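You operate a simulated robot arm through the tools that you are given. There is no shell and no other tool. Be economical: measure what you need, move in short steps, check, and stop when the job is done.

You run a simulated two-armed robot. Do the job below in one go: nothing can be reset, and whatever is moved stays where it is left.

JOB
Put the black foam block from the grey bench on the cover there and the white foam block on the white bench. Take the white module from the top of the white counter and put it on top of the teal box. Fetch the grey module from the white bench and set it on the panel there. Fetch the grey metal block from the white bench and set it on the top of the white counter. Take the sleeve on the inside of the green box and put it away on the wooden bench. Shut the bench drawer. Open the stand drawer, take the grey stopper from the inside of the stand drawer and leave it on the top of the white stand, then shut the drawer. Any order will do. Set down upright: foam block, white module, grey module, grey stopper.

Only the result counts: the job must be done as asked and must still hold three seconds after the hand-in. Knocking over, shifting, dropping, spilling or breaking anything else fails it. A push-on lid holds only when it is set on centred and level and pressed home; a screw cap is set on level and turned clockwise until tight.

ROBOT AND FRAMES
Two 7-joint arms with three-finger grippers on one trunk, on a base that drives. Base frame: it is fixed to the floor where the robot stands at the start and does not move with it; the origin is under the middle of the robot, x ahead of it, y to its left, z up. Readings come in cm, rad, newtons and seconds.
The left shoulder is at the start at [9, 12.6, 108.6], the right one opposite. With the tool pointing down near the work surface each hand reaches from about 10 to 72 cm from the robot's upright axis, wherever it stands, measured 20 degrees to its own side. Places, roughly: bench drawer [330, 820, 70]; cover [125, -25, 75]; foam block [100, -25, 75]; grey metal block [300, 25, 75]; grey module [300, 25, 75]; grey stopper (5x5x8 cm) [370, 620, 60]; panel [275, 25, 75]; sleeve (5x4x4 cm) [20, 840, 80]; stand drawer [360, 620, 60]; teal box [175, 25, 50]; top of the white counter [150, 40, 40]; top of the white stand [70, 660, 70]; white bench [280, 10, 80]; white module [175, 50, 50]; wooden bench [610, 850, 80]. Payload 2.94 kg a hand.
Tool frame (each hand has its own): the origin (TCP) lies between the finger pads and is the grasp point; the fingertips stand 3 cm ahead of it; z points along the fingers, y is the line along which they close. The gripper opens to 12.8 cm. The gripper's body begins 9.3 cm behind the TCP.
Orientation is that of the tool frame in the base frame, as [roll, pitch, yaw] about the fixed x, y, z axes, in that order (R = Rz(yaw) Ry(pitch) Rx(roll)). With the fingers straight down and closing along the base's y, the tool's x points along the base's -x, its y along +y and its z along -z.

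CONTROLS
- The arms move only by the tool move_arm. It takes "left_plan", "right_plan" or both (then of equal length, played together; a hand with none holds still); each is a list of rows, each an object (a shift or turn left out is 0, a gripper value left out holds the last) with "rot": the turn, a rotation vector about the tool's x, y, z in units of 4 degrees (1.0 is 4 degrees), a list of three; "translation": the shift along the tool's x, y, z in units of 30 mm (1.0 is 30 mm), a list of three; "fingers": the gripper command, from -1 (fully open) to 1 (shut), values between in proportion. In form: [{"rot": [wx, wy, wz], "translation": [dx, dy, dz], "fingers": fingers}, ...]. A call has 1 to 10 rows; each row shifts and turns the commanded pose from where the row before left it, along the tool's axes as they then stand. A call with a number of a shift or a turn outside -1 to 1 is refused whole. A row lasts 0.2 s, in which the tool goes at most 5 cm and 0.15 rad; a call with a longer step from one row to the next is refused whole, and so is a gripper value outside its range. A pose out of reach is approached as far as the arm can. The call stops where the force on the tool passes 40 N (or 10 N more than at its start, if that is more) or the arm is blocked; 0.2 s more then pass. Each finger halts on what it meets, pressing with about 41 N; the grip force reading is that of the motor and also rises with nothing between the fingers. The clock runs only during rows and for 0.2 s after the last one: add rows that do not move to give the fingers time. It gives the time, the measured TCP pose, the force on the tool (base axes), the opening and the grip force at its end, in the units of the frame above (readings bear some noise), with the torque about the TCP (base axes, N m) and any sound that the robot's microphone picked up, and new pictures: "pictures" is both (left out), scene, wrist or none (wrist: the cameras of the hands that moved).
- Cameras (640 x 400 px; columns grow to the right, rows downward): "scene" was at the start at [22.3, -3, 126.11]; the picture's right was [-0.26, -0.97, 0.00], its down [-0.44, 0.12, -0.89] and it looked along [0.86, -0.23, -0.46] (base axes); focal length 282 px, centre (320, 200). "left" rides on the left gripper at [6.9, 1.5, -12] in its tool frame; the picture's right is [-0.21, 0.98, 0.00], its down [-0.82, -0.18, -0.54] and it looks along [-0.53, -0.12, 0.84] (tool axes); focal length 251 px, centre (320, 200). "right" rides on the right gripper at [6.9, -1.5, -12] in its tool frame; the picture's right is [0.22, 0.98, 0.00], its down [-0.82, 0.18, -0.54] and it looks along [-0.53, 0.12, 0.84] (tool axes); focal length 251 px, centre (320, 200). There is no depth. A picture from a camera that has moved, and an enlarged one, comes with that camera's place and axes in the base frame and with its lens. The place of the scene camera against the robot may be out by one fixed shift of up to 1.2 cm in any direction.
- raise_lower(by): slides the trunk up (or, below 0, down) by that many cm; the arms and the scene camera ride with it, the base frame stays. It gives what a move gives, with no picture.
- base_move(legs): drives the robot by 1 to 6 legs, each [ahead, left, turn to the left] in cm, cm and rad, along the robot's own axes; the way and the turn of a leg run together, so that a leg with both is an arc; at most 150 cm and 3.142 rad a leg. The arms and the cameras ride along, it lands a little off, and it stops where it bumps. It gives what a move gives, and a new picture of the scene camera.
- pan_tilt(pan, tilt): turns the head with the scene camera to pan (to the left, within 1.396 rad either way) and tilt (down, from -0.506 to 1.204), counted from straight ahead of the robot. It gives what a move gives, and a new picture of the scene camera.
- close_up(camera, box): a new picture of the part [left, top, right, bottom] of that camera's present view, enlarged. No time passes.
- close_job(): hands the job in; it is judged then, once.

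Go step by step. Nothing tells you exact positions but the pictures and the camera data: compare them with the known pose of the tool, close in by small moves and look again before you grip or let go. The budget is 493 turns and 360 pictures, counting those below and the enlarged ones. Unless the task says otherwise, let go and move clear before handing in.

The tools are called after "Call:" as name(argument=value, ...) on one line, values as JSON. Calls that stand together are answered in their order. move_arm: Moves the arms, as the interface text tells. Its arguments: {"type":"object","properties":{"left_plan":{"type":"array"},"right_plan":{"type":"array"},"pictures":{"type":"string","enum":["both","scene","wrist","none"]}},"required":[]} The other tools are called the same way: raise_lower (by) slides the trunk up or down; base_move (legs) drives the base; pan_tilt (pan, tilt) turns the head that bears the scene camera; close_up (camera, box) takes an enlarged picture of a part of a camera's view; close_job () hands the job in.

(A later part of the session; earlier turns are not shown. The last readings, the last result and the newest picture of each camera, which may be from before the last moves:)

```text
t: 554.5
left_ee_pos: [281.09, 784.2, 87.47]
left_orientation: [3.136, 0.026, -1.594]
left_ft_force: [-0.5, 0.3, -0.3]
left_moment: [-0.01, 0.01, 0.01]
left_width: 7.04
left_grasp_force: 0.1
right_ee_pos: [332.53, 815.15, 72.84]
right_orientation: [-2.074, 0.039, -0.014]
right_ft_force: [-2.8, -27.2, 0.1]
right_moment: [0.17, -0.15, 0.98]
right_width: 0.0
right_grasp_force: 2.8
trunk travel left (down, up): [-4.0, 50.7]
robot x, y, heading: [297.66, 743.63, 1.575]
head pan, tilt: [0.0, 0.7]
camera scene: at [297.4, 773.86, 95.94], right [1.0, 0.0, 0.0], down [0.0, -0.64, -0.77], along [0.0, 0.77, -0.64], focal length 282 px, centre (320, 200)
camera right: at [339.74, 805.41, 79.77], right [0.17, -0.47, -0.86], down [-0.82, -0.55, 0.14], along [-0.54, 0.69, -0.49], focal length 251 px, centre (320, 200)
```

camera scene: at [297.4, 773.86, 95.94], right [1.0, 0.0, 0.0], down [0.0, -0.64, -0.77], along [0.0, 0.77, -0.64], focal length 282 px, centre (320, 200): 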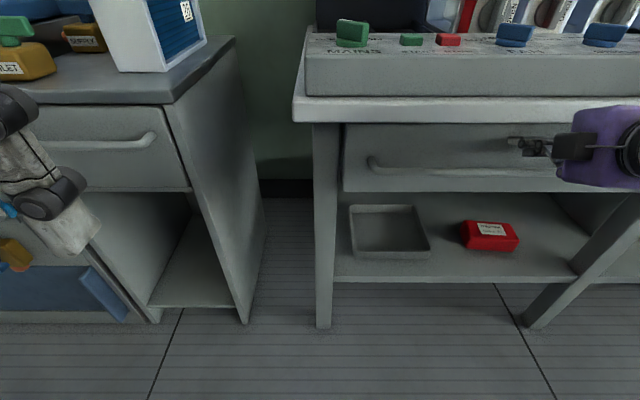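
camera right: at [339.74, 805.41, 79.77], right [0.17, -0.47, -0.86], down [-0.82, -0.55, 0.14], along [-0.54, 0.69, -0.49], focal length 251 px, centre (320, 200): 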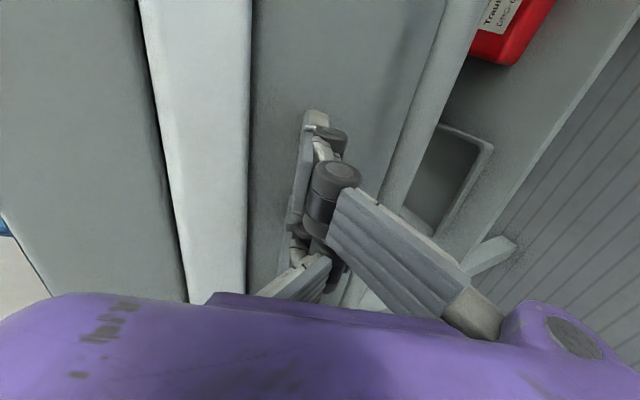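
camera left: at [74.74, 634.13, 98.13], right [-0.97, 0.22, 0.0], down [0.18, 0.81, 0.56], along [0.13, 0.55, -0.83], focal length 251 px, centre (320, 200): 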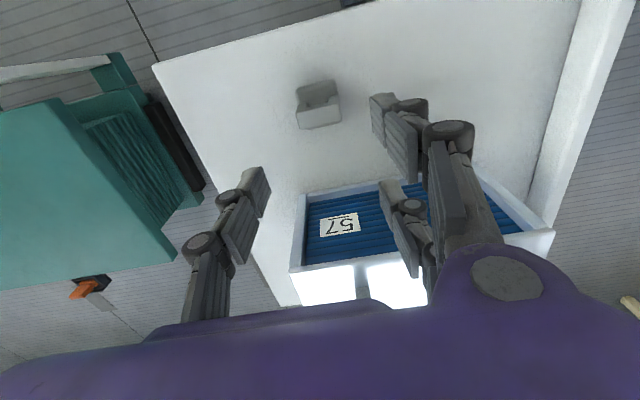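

Call:
move_arm(right_plan=[{"translation": [0, -0.08, 0.15]}, {"translation": [0, -0.08, 0.15]}, {"translation": [0, -0.08, 0.15]}, {}], pictures="none")

Call:
move_arm(right_plan=[{"translation": [0, 0, -1]}, {"translation": [0, 0, -1]}, {"translation": [0, 0, -1]}, {"translation": [0, 0, -1]}, {"translation": [0, 0, -1]}, {}], pictures="both")

Call:
close_up(camera="scene", box=[290, 80, 640, 300])

```text
t: 554.9
left_ee_pos: [281.15, 784.28, 87.46]
left_orientation: [3.138, 0.026, -1.597]
left_ft_force: [-0.1, -0.1, 0.0]
left_moment: [0.01, 0.01, 0.03]
left_width: 7.02
left_grasp_force: 0.0
right_ee_pos: [332.58, 815.11, 72.82]
right_orientation: [-2.077, 0.039, -0.014]
right_ft_force: [2.1, -18.6, 7.4]
right_moment: [0.27, 0.13, 0.61]
right_width: 0.01
right_grasp_force: 3.0
trunk travel left (down, up): [-4.0, 50.7]
robot x, y, heading: [297.68, 743.49, 1.574]
head pan, tilt: [0.0, 0.7]
stopped in row 1 (right hand): the force on the tool passed its limit at 44 N (the readings are from after the stop); the commanded pose is now the measured one
```

```text
t: 556.3
left_ee_pos: [281.15, 784.41, 87.28]
left_orientation: [3.136, 0.023, -1.593]
left_ft_force: [-0.1, 0.4, -0.2]
left_moment: [-0.03, 0.01, 0.02]
left_width: 7.04
left_grasp_force: 0.1
right_ee_pos: [332.72, 802.27, 79.93]
right_orientation: [-2.079, 0.04, -0.014]
right_ft_force: [-0.1, 0.2, -0.2]
right_moment: [0.0, 0.02, 0.0]
right_width: 0.0
right_grasp_force: 2.8
trunk travel left (down, up): [-4.0, 50.7]
robot x, y, heading: [297.59, 744.01, 1.574]
head pan, tilt: [0.0, 0.7]
camera scene: at [297.44, 774.04, 95.88], right [1.0, 0.0, 0.0], down [0.0, -0.64, -0.76], along [0.0, 0.76, -0.64], focal length 282 px, centre (320, 200)
camera right: at [339.84, 792.57, 86.82], right [0.17, -0.48, -0.86], down [-0.82, -0.55, 0.14], along [-0.54, 0.69, -0.49], focal length 251 px, centre (320, 200)
```

scene: 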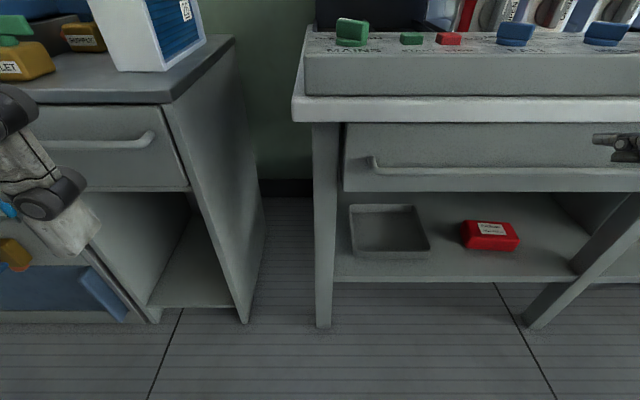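
right: 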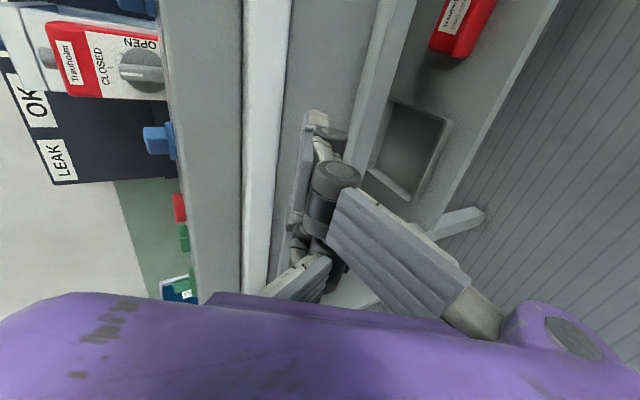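

```text
1.82 times, centred on (465, 190) of scene
camera zoom: at [297.44, 774.04, 95.88], right [1.0, 0.0, 0.0], down [0.0, -0.64, -0.76], along [0.0, 0.76, -0.64], focal length 513 px, centre (56, 218)
```

zoom: 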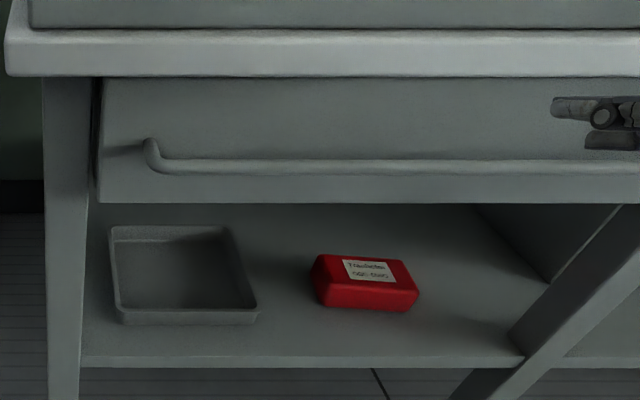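

Bench drawer is shut against its stop. Now to the green box: raise the trunk, retreat to y≈738 and go left to x≈20.

Call:
move_arm(right_plan=[{"translation": [-0.6, -0.5, -0.6]}, {"translation": [-0.6, -0.5, -0.6]}, {"translation": [-0.6, -0.5, -0.6]}, {"translation": [-0.6, -0.5, -0.3]}], pictures="none")

Call:
raise_lower(by=24)

Call:
base_move(legs=[[-10, 0, 0], [0, 140, 0], [0, 90, 0]])

```text
t: 557.3
left_ee_pos: [281.13, 784.46, 87.34]
left_orientation: [3.136, 0.025, -1.593]
left_ft_force: [0.5, 0.0, -0.7]
left_moment: [0.02, 0.03, 0.0]
left_width: 7.03
left_grasp_force: 0.0
right_ee_pos: [325.73, 799.71, 88.77]
right_orientation: [-2.079, 0.041, -0.013]
right_ft_force: [-0.5, -0.5, -0.9]
right_moment: [-0.03, 0.0, 0.01]
right_width: 0.02
right_grasp_force: 2.4
trunk travel left (down, up): [-4.0, 50.7]
robot x, y, heading: [297.46, 743.53, 1.573]
head pan, tilt: [0.0, 0.7]
```

```text
t: 559.8
left_ee_pos: [281.02, 784.55, 111.3]
left_orientation: [3.135, 0.024, -1.596]
left_ft_force: [0.0, -0.5, -0.8]
left_moment: [0.0, 0.02, 0.02]
left_width: 7.04
left_grasp_force: 0.1
right_ee_pos: [325.87, 799.82, 112.53]
right_orientation: [-2.08, 0.04, -0.012]
right_ft_force: [0.0, -0.8, -0.1]
right_moment: [0.0, 0.0, 0.02]
right_width: 0.0
right_grasp_force: 3.0
trunk travel left (down, up): [-28.0, 26.7]
robot x, y, heading: [297.45, 743.97, 1.573]
head pan, tilt: [0.0, 0.7]
```

```text
t: 580.6
left_ee_pos: [53.58, 771.48, 111.52]
left_orientation: [3.137, 0.023, -1.588]
left_ft_force: [1.1, -0.1, -0.1]
left_moment: [0.02, -0.02, -0.03]
left_width: 7.06
left_grasp_force: 0.0
right_ee_pos: [98.14, 787.02, 112.6]
right_orientation: [-2.081, 0.04, -0.009]
right_ft_force: [-0.3, -0.9, 0.2]
right_moment: [0.02, 0.0, 0.0]
right_width: 0.0
right_grasp_force: 3.3
trunk travel left (down, up): [-28.0, 26.7]
robot x, y, heading: [70.07, 730.74, 1.575]
head pan, tilt: [0.0, 0.7]
camera scene: at [70.05, 752.66, 122.16], right [1.0, 0.01, 0.0], down [0.0, -0.64, -0.76], along [-0.01, 0.76, -0.64], focal length 282 px, centre (320, 200)
```

scene: 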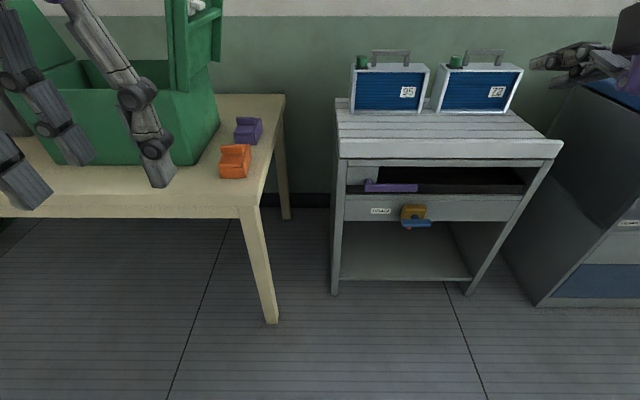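

Call:
base_move(legs=[[0, 42, 0]])

Call:
move_arm(left_plan=[{"translation": [-0.9, 0.9, 0.2]}, {"translation": [-0.9, 0.9, 0.2]}, {"translation": [-0.9, 0.9, 0]}, {"translation": [-0.9, 0.9, 0]}, {"translation": [-0.9, 0.9, 0]}, {"translation": [-0.9, 0, 0]}, {}], pictures="both")

```text
t: 584.9
left_ee_pos: [10.68, 771.06, 111.48]
left_orientation: [3.135, 0.025, -1.585]
left_ft_force: [0.2, 0.3, 1.0]
left_moment: [0.01, 0.02, 0.01]
left_width: 7.04
left_grasp_force: 0.0
right_ee_pos: [55.21, 786.71, 112.61]
right_orientation: [-2.081, 0.04, -0.005]
right_ft_force: [-0.4, -0.4, -0.5]
right_moment: [0.0, -0.03, 0.01]
right_width: 0.0
right_grasp_force: 3.2
trunk travel left (down, up): [-28.0, 26.7]
robot x, y, heading: [27.47, 730.54, 1.58]
head pan, tilt: [0.0, 0.7]
camera scene: at [27.22, 752.28, 122.16], right [1.0, 0.01, 0.0], down [0.01, -0.64, -0.76], along [-0.01, 0.76, -0.64], focal length 282 px, centre (320, 200)
```

scene: 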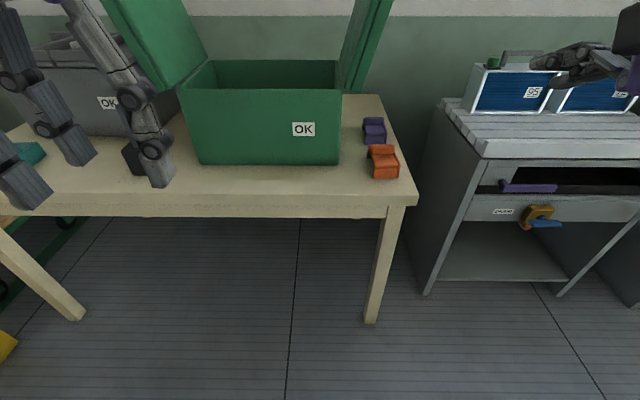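

```text
t: 586.5
left_ee_pos: [-2.72, 787.2, 110.63]
left_orientation: [3.136, 0.023, -1.585]
left_ft_force: [0.6, 0.7, 0.7]
left_moment: [0.02, -0.02, 0.0]
left_width: 7.05
left_grasp_force: 0.0
right_ee_pos: [55.16, 786.74, 112.68]
right_orientation: [-2.08, 0.041, -0.005]
right_ft_force: [0.0, 0.9, -0.5]
right_moment: [0.02, 0.04, -0.03]
right_width: 0.03
right_grasp_force: 2.9
trunk travel left (down, up): [-28.0, 26.7]
robot x, y, heading: [27.65, 730.71, 1.589]
head pan, tilt: [0.0, 0.7]
camera scene: at [27.18, 752.22, 122.17], right [1.0, 0.01, 0.0], down [0.01, -0.64, -0.77], along [-0.01, 0.77, -0.64], focal length 282 px, centre (320, 200)
camera left: at [-4.2, 780.02, 122.5], right [-0.97, 0.23, 0.01], down [0.19, 0.81, 0.56], along [0.12, 0.55, -0.83], focal length 251 px, centre (320, 200)
```

scene: 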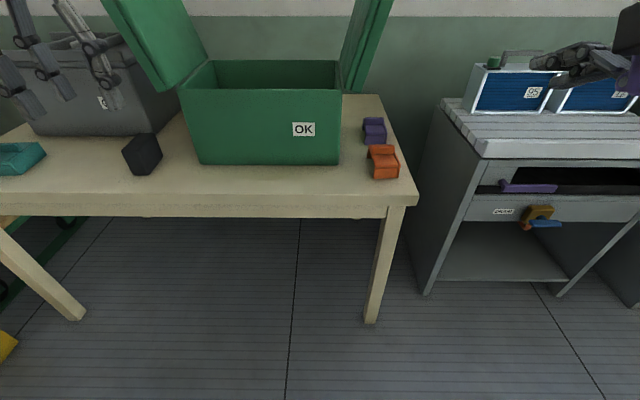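
left: 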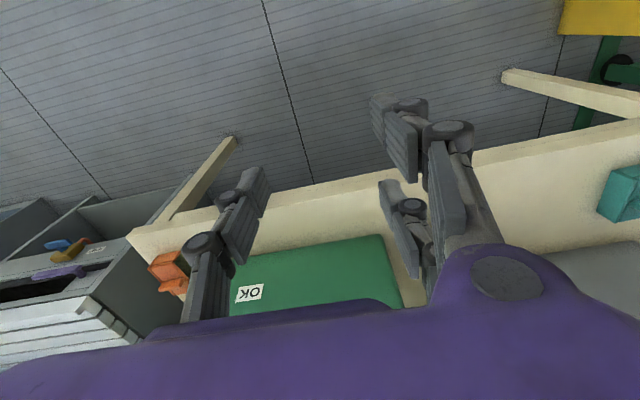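

The green box (x −12…33, y 830–858, rim z≈97) stands open with two raised flaps. I raise the trunk, move the right hand out to the right and centre the left hand before driving in.

Call:
move_arm(right_plan=[{"translation": [1, 0, -0.5]}, {"translation": [1, 0, -0.5]}, {"translation": [1, 0, -0.5]}, {"translation": [1, 0, -0.5]}, {"translation": [1, 0, -0.5]}, {"translation": [1, 0, -0.5]}, {}], left_plan=[{"translation": [0, -0.9, 0]}, {"translation": [0, -0.9, 0]}, {"translation": [0, -0.9, 0]}, {"translation": [0, -0.9, 0]}, {}, {}, {}], pictures="none")

Call:
raise_lower(by=16)

Call:
base_move(legs=[[30, 0, -0.01]])

Call:
move_arm(left_plan=[{}], pictures="wrist")

```text
t: 588.1
left_ee_pos: [8.42, 787.33, 110.91]
left_orientation: [3.137, 0.026, -1.584]
left_ft_force: [0.1, 0.0, 0.2]
left_moment: [-0.03, -0.03, 0.0]
left_width: 7.05
left_grasp_force: 0.0
right_ee_pos: [73.12, 778.8, 116.09]
right_orientation: [-2.08, 0.039, -0.006]
right_ft_force: [-0.9, -0.7, -1.1]
right_moment: [-0.03, 0.0, 0.01]
right_width: 0.0
right_grasp_force: 2.8
trunk travel left (down, up): [-28.0, 26.7]
robot x, y, heading: [27.67, 730.45, 1.582]
head pan, tilt: [0.0, 0.7]
```

```text
t: 589.9
left_ee_pos: [8.23, 787.31, 126.63]
left_orientation: [3.136, 0.022, -1.586]
left_ft_force: [0.7, 0.3, 0.0]
left_moment: [0.01, 0.0, -0.04]
left_width: 7.04
left_grasp_force: 0.0
right_ee_pos: [73.3, 778.84, 132.29]
right_orientation: [-2.082, 0.04, -0.004]
right_ft_force: [-0.9, -0.7, -0.7]
right_moment: [-0.04, -0.01, 0.0]
right_width: 0.0
right_grasp_force: 3.1
trunk travel left (down, up): [-44.0, 10.7]
robot x, y, heading: [27.69, 730.24, 1.584]
head pan, tilt: [0.0, 0.7]
```

```text
t: 592.0
left_ee_pos: [9.1, 817.65, 126.69]
left_orientation: [3.136, 0.024, -1.601]
left_ft_force: [-0.7, 0.1, -0.4]
left_moment: [0.02, -0.03, 0.02]
left_width: 7.03
left_grasp_force: 0.1
right_ee_pos: [74.13, 808.11, 132.41]
right_orientation: [-2.079, 0.041, -0.023]
right_ft_force: [0.2, -0.4, -0.2]
right_moment: [-0.03, 0.0, 0.0]
right_width: 0.01
right_grasp_force: 2.9
trunk travel left (down, up): [-44.0, 10.7]
robot x, y, heading: [27.67, 760.27, 1.562]
head pan, tilt: [0.0, 0.7]
camera scene: at [27.52, 777.81, 138.52], right [1.0, -0.01, 0.0], down [0.0, -0.64, -0.77], along [0.0, 0.77, -0.64], focal length 282 px, centre (320, 200)
```

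scene: 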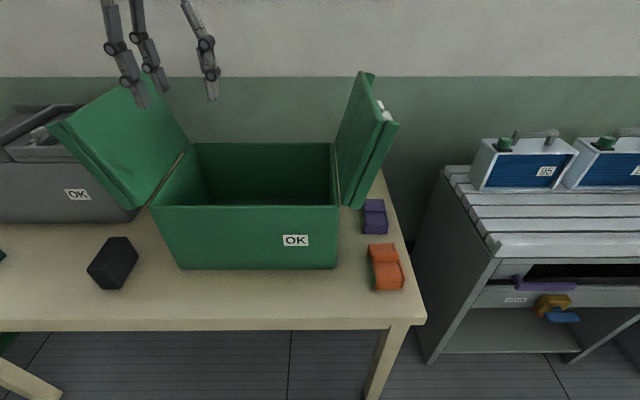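

```text
t: 592.4
left_ee_pos: [9.12, 817.67, 126.71]
left_orientation: [3.137, 0.024, -1.601]
left_ft_force: [-0.2, 0.4, -0.4]
left_moment: [0.0, 0.01, -0.01]
left_width: 7.05
left_grasp_force: 0.0
right_ee_pos: [74.16, 808.1, 132.25]
right_orientation: [-2.079, 0.041, -0.024]
right_ft_force: [-1.0, -0.1, 0.4]
right_moment: [0.0, -0.01, 0.0]
right_width: 0.05
right_grasp_force: 3.0
trunk travel left (down, up): [-44.0, 10.7]
robot x, y, heading: [27.5, 760.49, 1.565]
head pan, tilt: [0.0, 0.7]
camera left: at [7.43, 810.42, 138.49], right [-0.97, 0.24, 0.01], down [0.21, 0.8, 0.56], along [0.13, 0.55, -0.83], focal length 251 px, centre (320, 200)
```

left: 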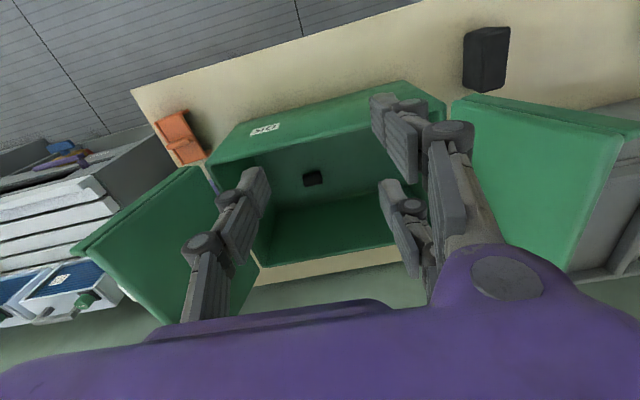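

Call:
close_up(camera="left", box=[240, 100, 420, 270])

```text
2.35 times, centred on (330, 185) of left
camera zoom: at [7.43, 810.42, 138.49], right [-0.97, 0.24, 0.01], down [0.21, 0.8, 0.56], along [0.13, 0.55, -0.83], focal length 592 px, centre (296, 235)
```

zoom: 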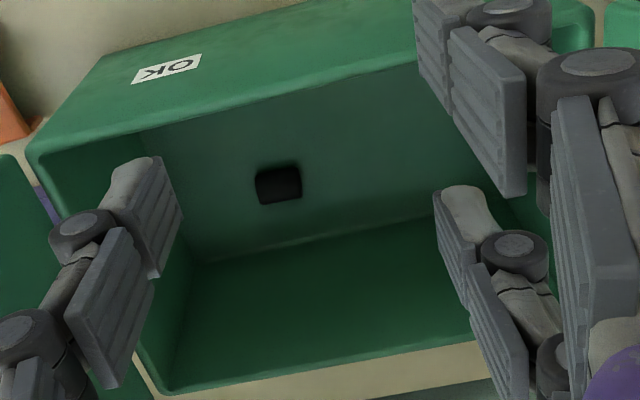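

The sleeve lies on the box floor near (17, 843.5). Driving in a little more and centring the left hand above it.

Call:
base_move(legs=[[13, 0, 0.006]])

Call:
move_arm(left_plan=[{"translation": [-0.85, -0.55, 0], "fingers": -0.3}, {"translation": [-0.85, -0.55, 0]}, {"translation": [-0.85, -0.55, 0]}, {"translation": [-0.85, -0.55, 0]}, {"translation": [-0.85, -0.5, 0]}, {"translation": [0, 0, 1]}, {"translation": [0, 0, 1]}, {}], pictures="both")

Call:
close_up(camera="left", box=[240, 60, 420, 230])

```text
t: 593.6
left_ee_pos: [9.2, 830.33, 126.61]
left_orientation: [3.138, 0.026, -1.602]
left_ft_force: [0.6, 0.2, 0.0]
left_moment: [0.02, 0.02, -0.01]
left_width: 7.04
left_grasp_force: 0.0
right_ee_pos: [74.21, 820.78, 132.31]
right_orientation: [-2.08, 0.041, -0.021]
right_ft_force: [0.3, 0.5, -0.1]
right_moment: [-0.03, 0.02, -0.04]
right_width: 0.0
right_grasp_force: 3.3
trunk travel left (down, up): [-44.0, 10.7]
robot x, y, heading: [27.63, 773.13, 1.567]
head pan, tilt: [0.0, 0.7]
camera scene: at [27.58, 790.46, 138.53], right [1.0, -0.01, 0.0], down [0.0, -0.64, -0.77], along [0.0, 0.77, -0.64], focal length 282 px, centre (320, 200)
```

scene: 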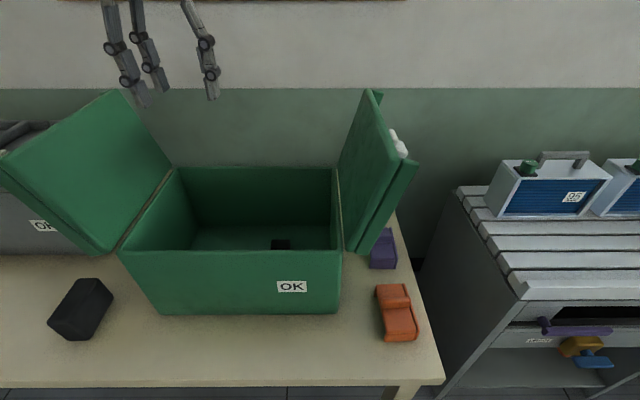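

```text
t: 595.5
left_ee_pos: [17.54, 842.9, 120.9]
left_orientation: [3.137, 0.027, -1.602]
left_ft_force: [-0.3, -0.4, 0.9]
left_moment: [0.01, -0.02, 0.0]
left_width: 8.34
left_grasp_force: 0.1
right_ee_pos: [74.15, 820.83, 132.24]
right_orientation: [-2.077, 0.04, -0.02]
right_ft_force: [-0.2, -0.6, 0.8]
right_moment: [0.0, -0.01, 0.02]
right_width: 0.0
right_grasp_force: 2.5
trunk travel left (down, up): [-44.0, 10.7]
robot x, y, heading: [27.71, 773.05, 1.564]
head pan, tilt: [0.0, 0.7]
camera scene: at [27.63, 790.52, 138.52], right [1.0, -0.01, 0.0], down [0.0, -0.64, -0.77], along [0.0, 0.77, -0.64], focal length 282 px, centre (320, 200)
camera left: at [15.88, 835.7, 132.69], right [-0.97, 0.24, 0.01], down [0.21, 0.8, 0.56], along [0.13, 0.55, -0.83], focal length 251 px, centre (320, 200)
```

scene: 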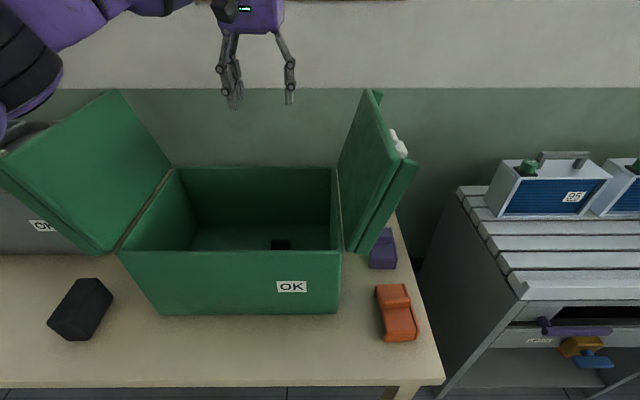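
left: 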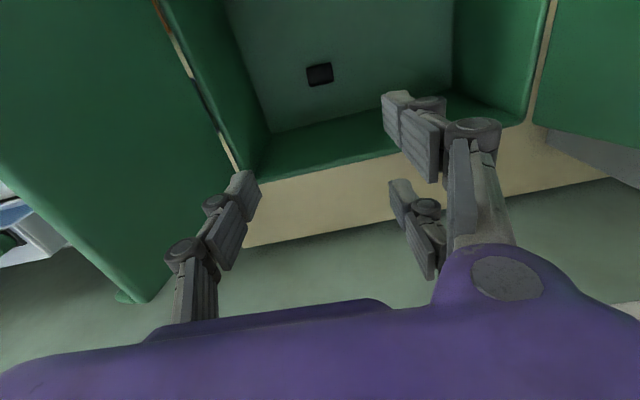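

```text
2.35 times, centred on (330, 145) of left
camera zoom: at [15.88, 835.7, 132.69], right [-0.97, 0.24, 0.01], down [0.21, 0.8, 0.56], along [0.13, 0.55, -0.83], focal length 592 px, centre (296, 329)
```

zoom: 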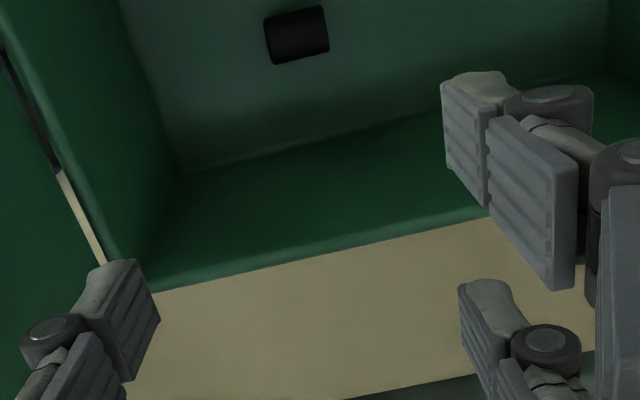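

Sleeve at (17, 843), top z≈78.5. Descending into the box in two stages.

Call:
move_arm(left_plan=[{"translation": [0, 0.13, 1]}, {"translation": [0, 0, 1]}, {"translation": [0, 0, 1]}, {"translation": [0, 0, 1]}, {"translation": [0, 0, 1]}, {"translation": [0, 0, 1]}, {"translation": [0, 0, 1]}, {"translation": [0, 0, 1]}, {}], pictures="both")

```text
t: 597.5
left_ee_pos: [17.32, 843.73, 97.08]
left_orientation: [3.138, 0.026, -1.602]
left_ft_force: [0.5, -0.3, 0.4]
left_moment: [0.03, 0.0, 0.03]
left_width: 8.33
left_grasp_force: 0.0
right_ee_pos: [74.05, 820.91, 132.29]
right_orientation: [-2.079, 0.041, -0.021]
right_ft_force: [0.2, -0.7, -0.3]
right_moment: [-0.01, 0.02, -0.03]
right_width: 0.0
right_grasp_force: 2.7
trunk travel left (down, up): [-44.0, 10.7]
robot x, y, heading: [27.39, 773.26, 1.569]
head pan, tilt: [0.0, 0.7]
camera scene: at [27.58, 790.53, 138.52], right [1.0, -0.01, 0.0], down [0.0, -0.64, -0.77], along [0.0, 0.77, -0.64], focal length 282 px, centre (320, 200)
camera left: at [15.61, 836.44, 108.95], right [-0.97, 0.24, 0.01], down [0.21, 0.8, 0.56], along [0.13, 0.55, -0.83], focal length 251 px, centre (320, 200)
```

scene: 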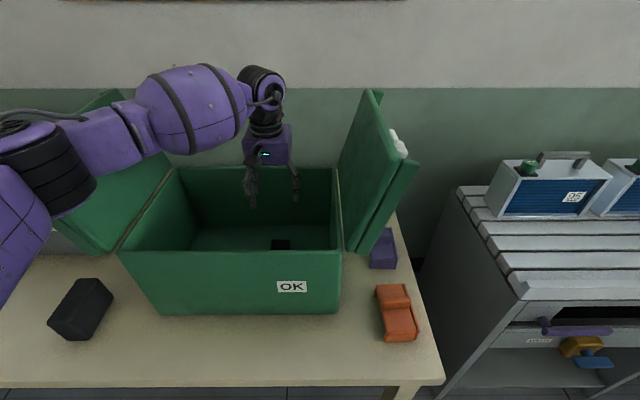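
left: 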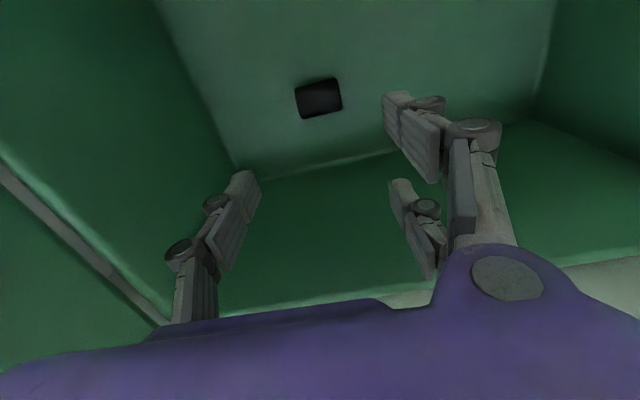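

Call:
close_up(camera="scene", box=[0, 50, 320, 270])

```text
1.82 times, centred on (160, 160) of scene
camera zoom: at [27.58, 790.53, 138.52], right [1.0, -0.01, 0.0], down [0.0, -0.64, -0.77], along [0.0, 0.77, -0.64], focal length 513 px, centre (611, 273)
```

zoom: 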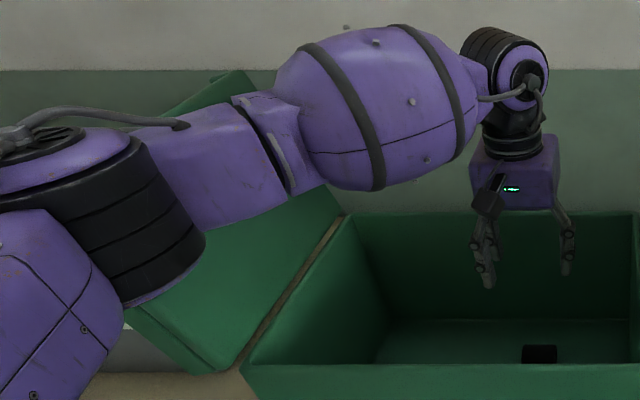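

The forearm stays right of the raised flap. Going further down.

Call:
move_arm(left_plan=[{"translation": [0.25, 0.1, 0.9]}, {"translation": [0, 0, 0.9]}, {"translation": [0, 0, 0.9]}, {"translation": [0, 0, 0.9]}, {"translation": [0, 0, 0.6]}, {}], pictures="both")

```text
t: 598.9
left_ee_pos: [16.71, 843.06, 84.31]
left_orientation: [3.138, 0.024, -1.603]
left_ft_force: [0.0, 1.0, -0.5]
left_moment: [0.0, -0.02, -0.01]
left_width: 8.31
left_grasp_force: 0.0
right_ee_pos: [74.09, 820.82, 132.24]
right_orientation: [-2.079, 0.041, -0.021]
right_ft_force: [0.0, 0.7, -0.3]
right_moment: [0.01, 0.02, -0.02]
right_width: 0.01
right_grasp_force: 3.2
trunk travel left (down, up): [-44.0, 10.7]
robot x, y, heading: [27.92, 773.02, 1.562]
head pan, tilt: [0.0, 0.7]
camera scene: at [27.57, 790.55, 138.52], right [1.0, -0.01, 0.0], down [0.0, -0.64, -0.77], along [0.0, 0.77, -0.64], focal length 282 px, centre (320, 200)
camera left: at [15.0, 835.89, 96.16], right [-0.97, 0.24, 0.01], down [0.21, 0.8, 0.56], along [0.13, 0.55, -0.83], focal length 251 px, centre (320, 200)
```

scene: 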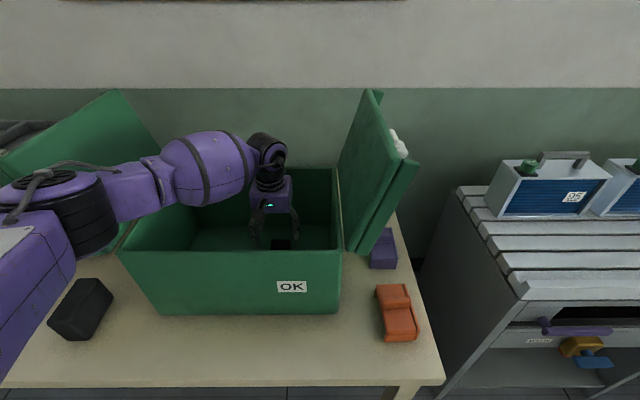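
left: 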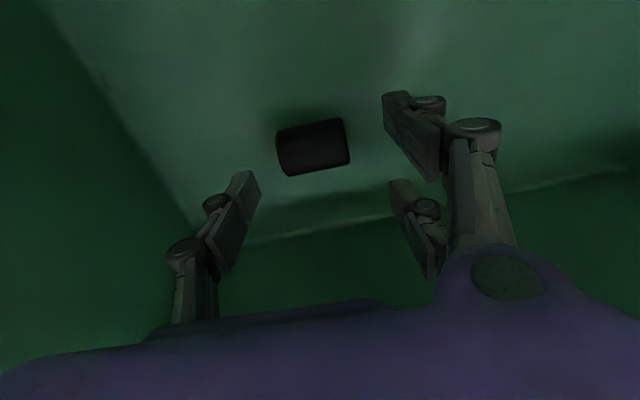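

The sleeve is a cylinder lying along x, centred between the fingers. Lowering to ≈80.5 and closing.

Call:
move_arm(left_plan=[{"translation": [0, -0.15, 0.6], "fingers": -0.1}, {"translation": [0, 0, 0.6], "fingers": -0.1}, {}, {"fingers": 1}, {"fingers": 1}, {"fingers": 1}, {"fingers": 1}], pictures="wrist")

```text
t: 600.5
left_ee_pos: [17.18, 843.44, 80.78]
left_orientation: [3.136, 0.024, -1.603]
left_ft_force: [0.0, 1.1, 0.6]
left_moment: [0.0, 0.02, -0.01]
left_width: 4.72
left_grasp_force: 40.7
right_ee_pos: [74.12, 820.86, 132.28]
right_orientation: [-2.08, 0.04, -0.02]
right_ft_force: [-0.8, -0.5, 0.1]
right_moment: [0.0, 0.0, -0.01]
right_width: 0.01
right_grasp_force: 3.2
trunk travel left (down, up): [-44.0, 10.7]
robot x, y, heading: [27.15, 773.18, 1.567]
head pan, tilt: [0.0, 0.7]
camera left: at [15.53, 836.18, 92.55], right [-0.97, 0.24, 0.01], down [0.21, 0.8, 0.56], along [0.13, 0.55, -0.83], focal length 251 px, centre (320, 200)
```

left: 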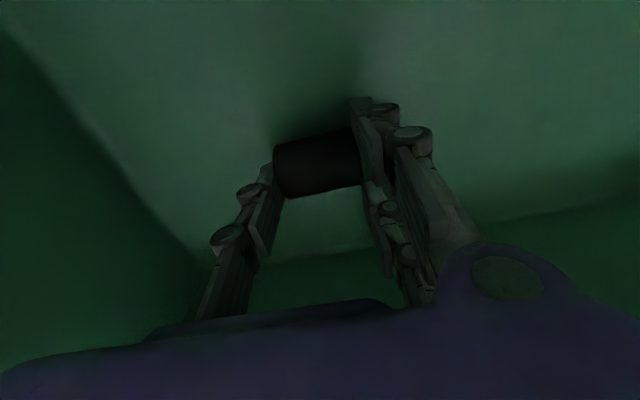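

Gripped. Lifting straight up and out of the box.

Call:
move_arm(left_plan=[{"translation": [0, 0, -0.5]}, {"translation": [0, 0, -1]}, {"translation": [0, 0, -1]}, {"translation": [0, 0, -1]}, {"translation": [0, 0, -1]}, {"translation": [0, 0, -1]}, {"translation": [0, 0, -1]}, {"translation": [0, 0, -1]}, {"translation": [0, 0, -1]}, {"translation": [0, 0, -1]}], pictures="wrist")

Call:
move_arm(left_plan=[{"translation": [0, 0, -1]}, {"translation": [0, 0, -1]}, {"translation": [0, 0, -1]}, {"translation": [0, 0, -1]}, {}], pictures="both")

```text
t: 602.6
left_ee_pos: [16.97, 842.45, 109.33]
left_orientation: [3.135, 0.026, -1.602]
left_ft_force: [-0.8, 0.4, -1.0]
left_moment: [-0.02, -0.05, 0.01]
left_width: 4.69
left_grasp_force: 41.0
right_ee_pos: [74.06, 820.85, 132.21]
right_orientation: [-2.079, 0.041, -0.021]
right_ft_force: [0.0, 0.9, 0.0]
right_moment: [-0.03, 0.03, -0.01]
right_width: 0.02
right_grasp_force: 2.4
trunk travel left (down, up): [-44.0, 10.7]
robot x, y, heading: [27.3, 773.37, 1.565]
head pan, tilt: [0.0, 0.7]
camera left: at [15.36, 835.27, 121.19], right [-0.97, 0.24, 0.01], down [0.21, 0.8, 0.56], along [0.13, 0.55, -0.83], focal length 251 px, centre (320, 200)
```

left: 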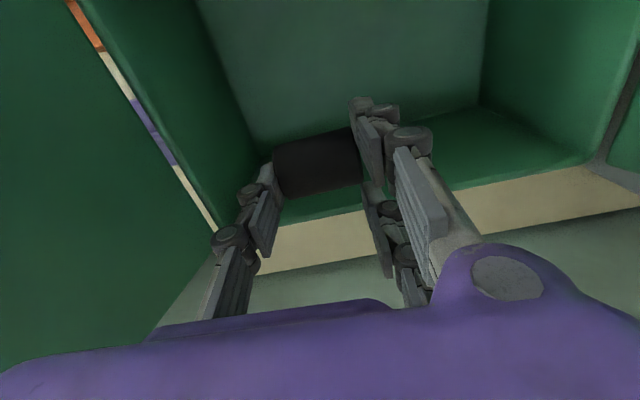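

```text
t: 603.9
left_ee_pos: [17.17, 842.43, 121.29]
left_orientation: [3.135, 0.023, -1.603]
left_ft_force: [0.2, -0.2, 1.2]
left_moment: [0.0, -0.01, 0.0]
left_width: 4.65
left_grasp_force: 40.9
right_ee_pos: [74.11, 820.91, 132.28]
right_orientation: [-2.082, 0.041, -0.02]
right_ft_force: [0.0, 0.6, 0.5]
right_moment: [0.0, -0.02, -0.01]
right_width: 0.01
right_grasp_force: 2.8
trunk travel left (down, up): [-44.0, 10.7]
robot x, y, heading: [27.64, 773.08, 1.565]
head pan, tilt: [0.0, 0.7]
camera scene: at [27.55, 790.61, 138.5], right [1.0, -0.01, 0.0], down [0.0, -0.64, -0.76], along [0.0, 0.76, -0.64], focal length 282 px, centre (320, 200)
camera left: at [15.51, 835.29, 133.19], right [-0.97, 0.24, 0.01], down [0.21, 0.8, 0.56], along [0.13, 0.54, -0.83], focal length 251 px, centre (320, 200)
```

scene: 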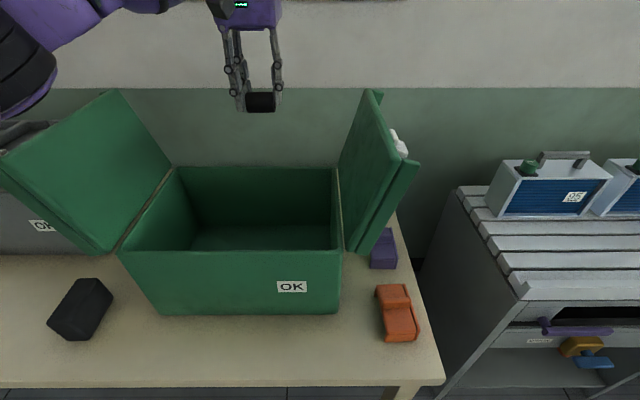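
left: 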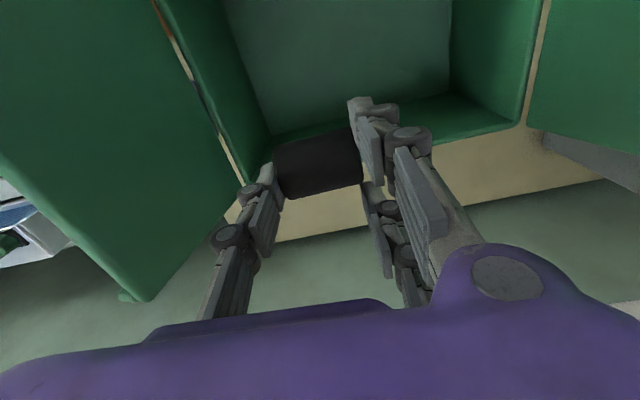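

Sleeve is out. Backing off and driving right along the aisle to the wooden bench near (610, 850).

Call:
base_move(legs=[[-37, 0, 0], [0, -140, 0.005], [0, -80, 0]])

Call:
pan_tilt(pan=-0.8, tilt=0.45)

```text
t: 625.3
left_ee_pos: [235.36, 809.97, 121.31]
left_orientation: [3.137, 0.023, -1.568]
left_ft_force: [0.5, 0.0, -0.2]
left_moment: [-0.01, 0.02, 0.0]
left_width: 4.29
left_grasp_force: 41.4
right_ee_pos: [292.81, 790.36, 132.23]
right_orientation: [-2.08, 0.04, 0.013]
right_ft_force: [0.5, -0.2, -0.5]
right_moment: [0.0, 0.02, 0.01]
right_width: 0.0
right_grasp_force: 3.1
trunk travel left (down, up): [-44.0, 10.7]
robot x, y, heading: [248.08, 741.3, 1.603]
head pan, tilt: [0.0, 0.7]
camera scene: at [247.33, 758.43, 138.51], right [1.0, 0.03, 0.0], down [0.02, -0.64, -0.76], along [-0.02, 0.76, -0.64], focal length 282 px, centre (320, 200)
```

scene: 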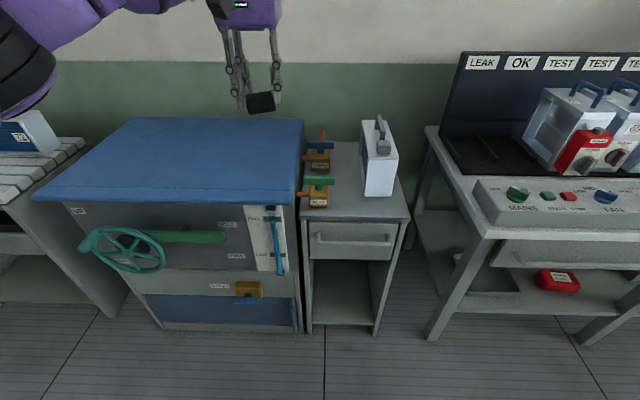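

```text
t: 626.4
left_ee_pos: [235.27, 809.89, 121.35]
left_orientation: [3.136, 0.027, -1.567]
left_ft_force: [-1.0, -0.2, -0.4]
left_moment: [0.03, -0.03, 0.01]
left_width: 4.27
left_grasp_force: 41.3
right_ee_pos: [292.91, 790.16, 132.34]
right_orientation: [-2.079, 0.042, 0.014]
right_ft_force: [-0.1, 0.9, -0.6]
right_moment: [-0.01, 0.01, 0.03]
right_width: 0.02
right_grasp_force: 2.5
trunk travel left (down, up): [-44.0, 10.7]
robot x, y, heading: [247.83, 741.13, 1.6]
head pan, tilt: [-0.799, 0.45]
camera scene: at [253.97, 756.54, 140.73], right [0.72, -0.7, 0.0], down [-0.3, -0.31, -0.9], along [0.63, 0.65, -0.44], focal length 282 px, centre (320, 200)
```

scene: 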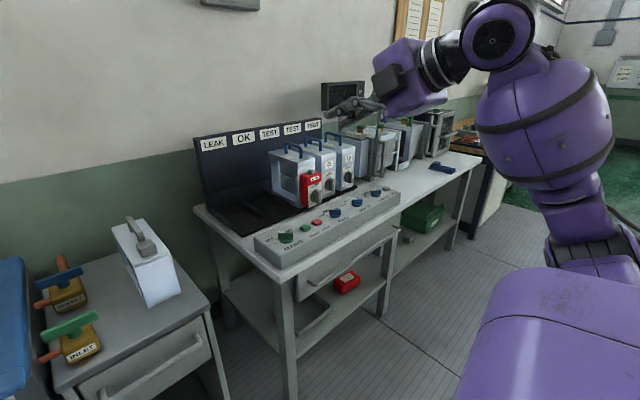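

The grip width changed; checking how the sleeve sits in the left hand.

Call:
move_arm(left_plan=[{}], pictures="wrist")

```text
t: 626.8
left_ee_pos: [235.26, 809.93, 121.51]
left_orientation: [3.136, 0.023, -1.567]
left_ft_force: [0.0, -0.1, -0.1]
left_moment: [0.01, -0.01, -0.01]
left_width: 4.26
left_grasp_force: 40.6
right_ee_pos: [292.84, 790.27, 132.2]
right_orientation: [-2.079, 0.04, 0.012]
right_ft_force: [1.0, -0.3, -0.4]
right_moment: [0.03, -0.02, 0.02]
right_width: 0.0
right_grasp_force: 3.1
trunk travel left (down, up): [-44.0, 10.7]
robot x, y, heading: [247.84, 741.07, 1.595]
head pan, tilt: [-0.799, 0.45]
camera left: at [233.8, 802.68, 133.19], right [-0.98, 0.21, 0.01], down [0.18, 0.81, 0.56], along [0.11, 0.55, -0.83], focal length 251 px, centre (320, 200)
```

left: 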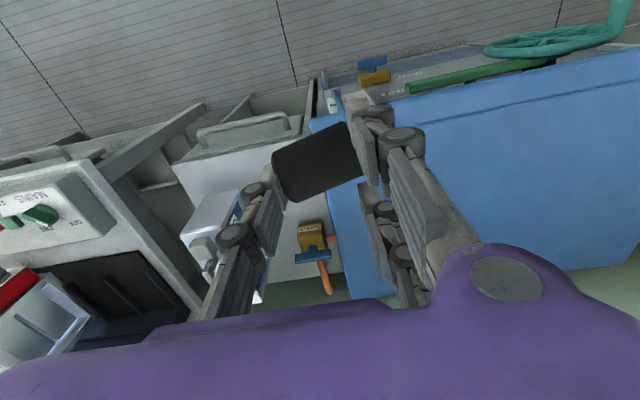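

The sleeve is slowly turning between the unequal fingers. To be safe I set it down on the flat blue cabinet top here and re-grip it across its diameter. Driving in a little and looking.

Call:
pan_tilt(pan=0.2, tilt=0.7)

Call:
base_move(legs=[[12, 8, -0.03]])

Call:
move_arm(left_plan=[{"translation": [-0.5, 0.9, 0]}, {"translation": [-0.5, 0.9, 0]}, {"translation": [-0.5, 0.9, 0.5]}, {"translation": [-0.5, 0.9, 0.5]}, {}], pictures="both")

```text
t: 628.1
left_ee_pos: [235.24, 809.89, 121.27]
left_orientation: [3.136, 0.024, -1.569]
left_ft_force: [0.3, -0.2, 0.4]
left_moment: [0.03, 0.01, 0.04]
left_width: 4.26
left_grasp_force: 41.5
right_ee_pos: [292.83, 790.33, 132.21]
right_orientation: [-2.079, 0.041, 0.013]
right_ft_force: [-0.3, 0.6, -0.6]
right_moment: [0.03, 0.01, 0.0]
right_width: 0.0
right_grasp_force: 3.3
trunk travel left (down, up): [-44.0, 10.7]
robot x, y, heading: [248.12, 741.15, 1.596]
head pan, tilt: [0.201, 0.7]
camera scene: at [245.65, 758.22, 138.51], right [0.97, 0.23, 0.0], down [0.15, -0.63, -0.77], along [-0.17, 0.75, -0.64], focal length 282 px, centre (320, 200)
```

scene: 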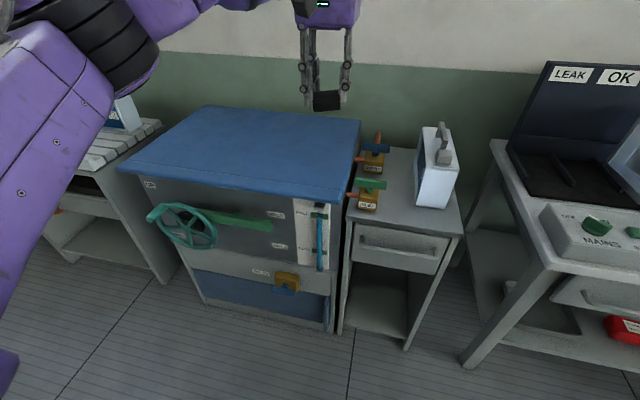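

```text
t: 629.5
left_ee_pos: [229.72, 821.91, 121.39]
left_orientation: [3.135, 0.025, -1.601]
left_ft_force: [0.1, 0.6, -0.4]
left_moment: [0.0, 0.01, -0.04]
left_width: 4.28
left_grasp_force: 41.1
right_ee_pos: [286.61, 800.36, 132.4]
right_orientation: [-2.079, 0.041, -0.021]
right_ft_force: [0.7, -0.3, 0.8]
right_moment: [0.02, 0.02, -0.01]
right_width: 0.0
right_grasp_force: 3.0
trunk travel left (down, up): [-44.0, 10.7]
robot x, y, heading: [240.23, 752.64, 1.565]
head pan, tilt: [0.201, 0.7]
camera scene: at [238.35, 769.86, 138.53], right [0.98, 0.2, 0.0], down [0.13, -0.63, -0.77], along [-0.15, 0.75, -0.64], focal length 282 px, centre (320, 200)
```

scene: 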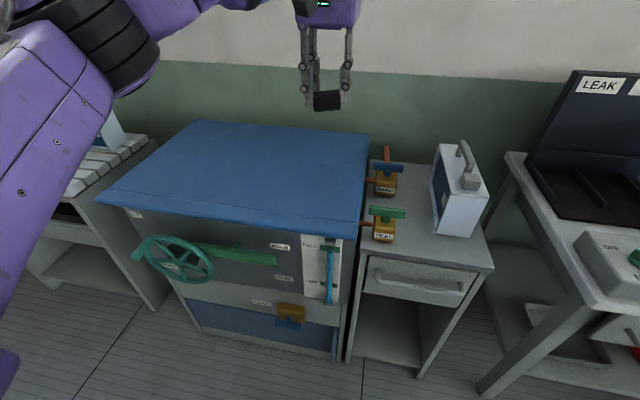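

```text
t: 630.7
left_ee_pos: [219.11, 828.64, 118.51]
left_orientation: [3.136, 0.027, -1.601]
left_ft_force: [0.5, -0.2, -0.1]
left_moment: [0.01, 0.02, -0.01]
left_width: 4.18
left_grasp_force: 41.1
right_ee_pos: [286.53, 800.5, 132.33]
right_orientation: [-2.08, 0.041, -0.021]
right_ft_force: [0.0, -0.2, -0.2]
right_moment: [0.0, 0.02, 0.0]
right_width: 0.0
right_grasp_force: 3.1
trunk travel left (down, up): [-44.0, 10.7]
robot x, y, heading: [239.95, 752.74, 1.575]
head pan, tilt: [0.201, 0.7]
camera scene: at [238.33, 769.91, 138.52], right [0.98, 0.2, 0.0], down [0.13, -0.63, -0.77], along [-0.15, 0.75, -0.64], focal length 282 px, centre (320, 200)
camera left: at [217.43, 821.38, 130.31], right [-0.97, 0.24, 0.01], down [0.21, 0.8, 0.56], along [0.13, 0.55, -0.83], focal length 251 px, centre (320, 200)
```

scene: 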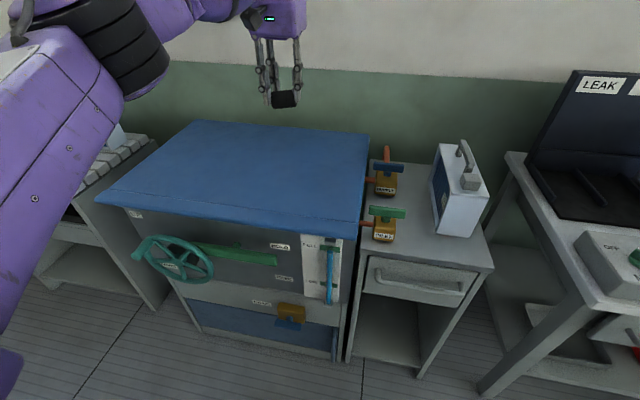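
left: 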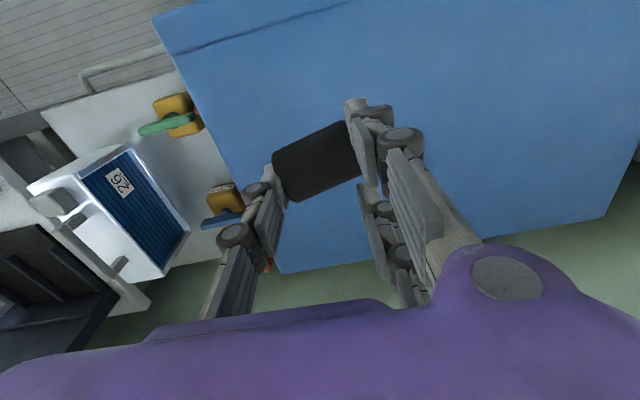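

Call:
move_arm(left_plan=[{"translation": [0, 0, 1]}, {"translation": [0, 0, 1]}, {"translation": [0, 0, 1]}, {"translation": [0, 0, 1]}, {"translation": [0, 0, 1]}, {"translation": [0, 0, 1]}, {"translation": [0, 0, 1]}, {"translation": [0, 0, 0.8]}, {}], pictures="wrist")

Call:
move_arm(left_plan=[{"translation": [0, 0, 0.15]}, {"translation": [0, 0, 0.15]}, {"translation": [0, 0, 0.15]}, {}], pictures="none")

```text
t: 632.7
left_ee_pos: [219.03, 829.11, 95.23]
left_orientation: [3.136, 0.029, -1.601]
left_ft_force: [-0.2, -0.2, 5.8]
left_moment: [0.01, 0.17, -0.01]
left_width: 4.18
left_grasp_force: 41.1
right_ee_pos: [286.53, 800.42, 132.31]
right_orientation: [-2.08, 0.04, -0.021]
right_ft_force: [0.1, -0.2, 0.9]
right_moment: [-0.02, -0.01, -0.01]
right_width: 0.0
right_grasp_force: 2.9
trunk travel left (down, up): [-44.0, 10.7]
robot x, y, heading: [239.94, 752.72, 1.568]
head pan, tilt: [0.201, 0.7]
camera left: at [217.35, 821.87, 107.16], right [-0.97, 0.24, 0.01], down [0.21, 0.8, 0.56], along [0.13, 0.55, -0.83], focal length 251 px, centre (320, 200)
```

left: 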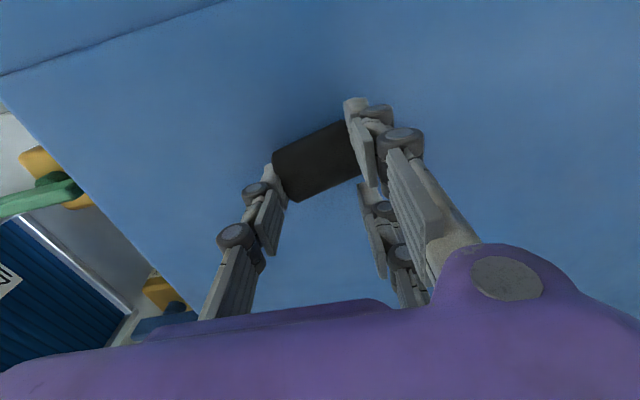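

```text
t: 633.5
left_ee_pos: [219.3, 829.06, 94.84]
left_orientation: [3.141, 0.037, -1.603]
left_ft_force: [2.4, -9.2, 17.9]
left_moment: [-0.41, 0.31, 0.18]
left_width: 4.43
left_grasp_force: 40.8
right_ee_pos: [286.51, 800.12, 132.42]
right_orientation: [-2.078, 0.039, -0.02]
right_ft_force: [0.1, -0.4, 0.2]
right_moment: [-0.02, 0.01, -0.04]
right_width: 0.0
right_grasp_force: 2.9
trunk travel left (down, up): [-44.0, 10.7]
robot x, y, heading: [239.97, 752.54, 1.564]
head pan, tilt: [0.201, 0.7]
stopped in row 4 (left hand): the force on the tool passed its limit at 42 N (the readings are from after the stop); the commanded pose is now the measured one
```

On the cabinet top. Releasing and rising a little to look.

Call:
move_arm(left_plan=[{"translation": [0, 0, -0.1]}, {"fingers": 0.1}, {"fingers": 0.0}, {"fingers": -0.2}, {"translation": [0, 0, -0.6]}, {"translation": [0, 0, -1]}, {"translation": [0, 0, -1]}, {"translation": [0, 0, -1]}, {}], pictures="wrist")

```text
t: 635.5
left_ee_pos: [219.14, 829.12, 105.52]
left_orientation: [3.138, 0.034, -1.601]
left_ft_force: [0.1, 0.2, -0.2]
left_moment: [0.0, -0.02, -0.02]
left_width: 7.7
left_grasp_force: 0.2
right_ee_pos: [286.42, 800.41, 132.17]
right_orientation: [-2.08, 0.04, -0.021]
right_ft_force: [-0.7, 0.2, -0.7]
right_moment: [0.0, -0.01, -0.03]
right_width: 0.0
right_grasp_force: 3.4
trunk travel left (down, up): [-44.0, 10.7]
robot x, y, heading: [239.87, 752.65, 1.569]
head pan, tilt: [0.201, 0.7]
camera left: at [217.4, 821.81, 117.26], right [-0.97, 0.25, 0.01], down [0.21, 0.8, 0.57], along [0.13, 0.55, -0.82], focal length 251 px, centre (320, 200)
```

left: 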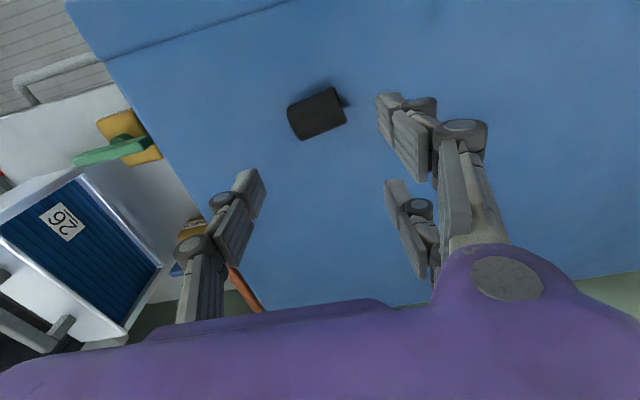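

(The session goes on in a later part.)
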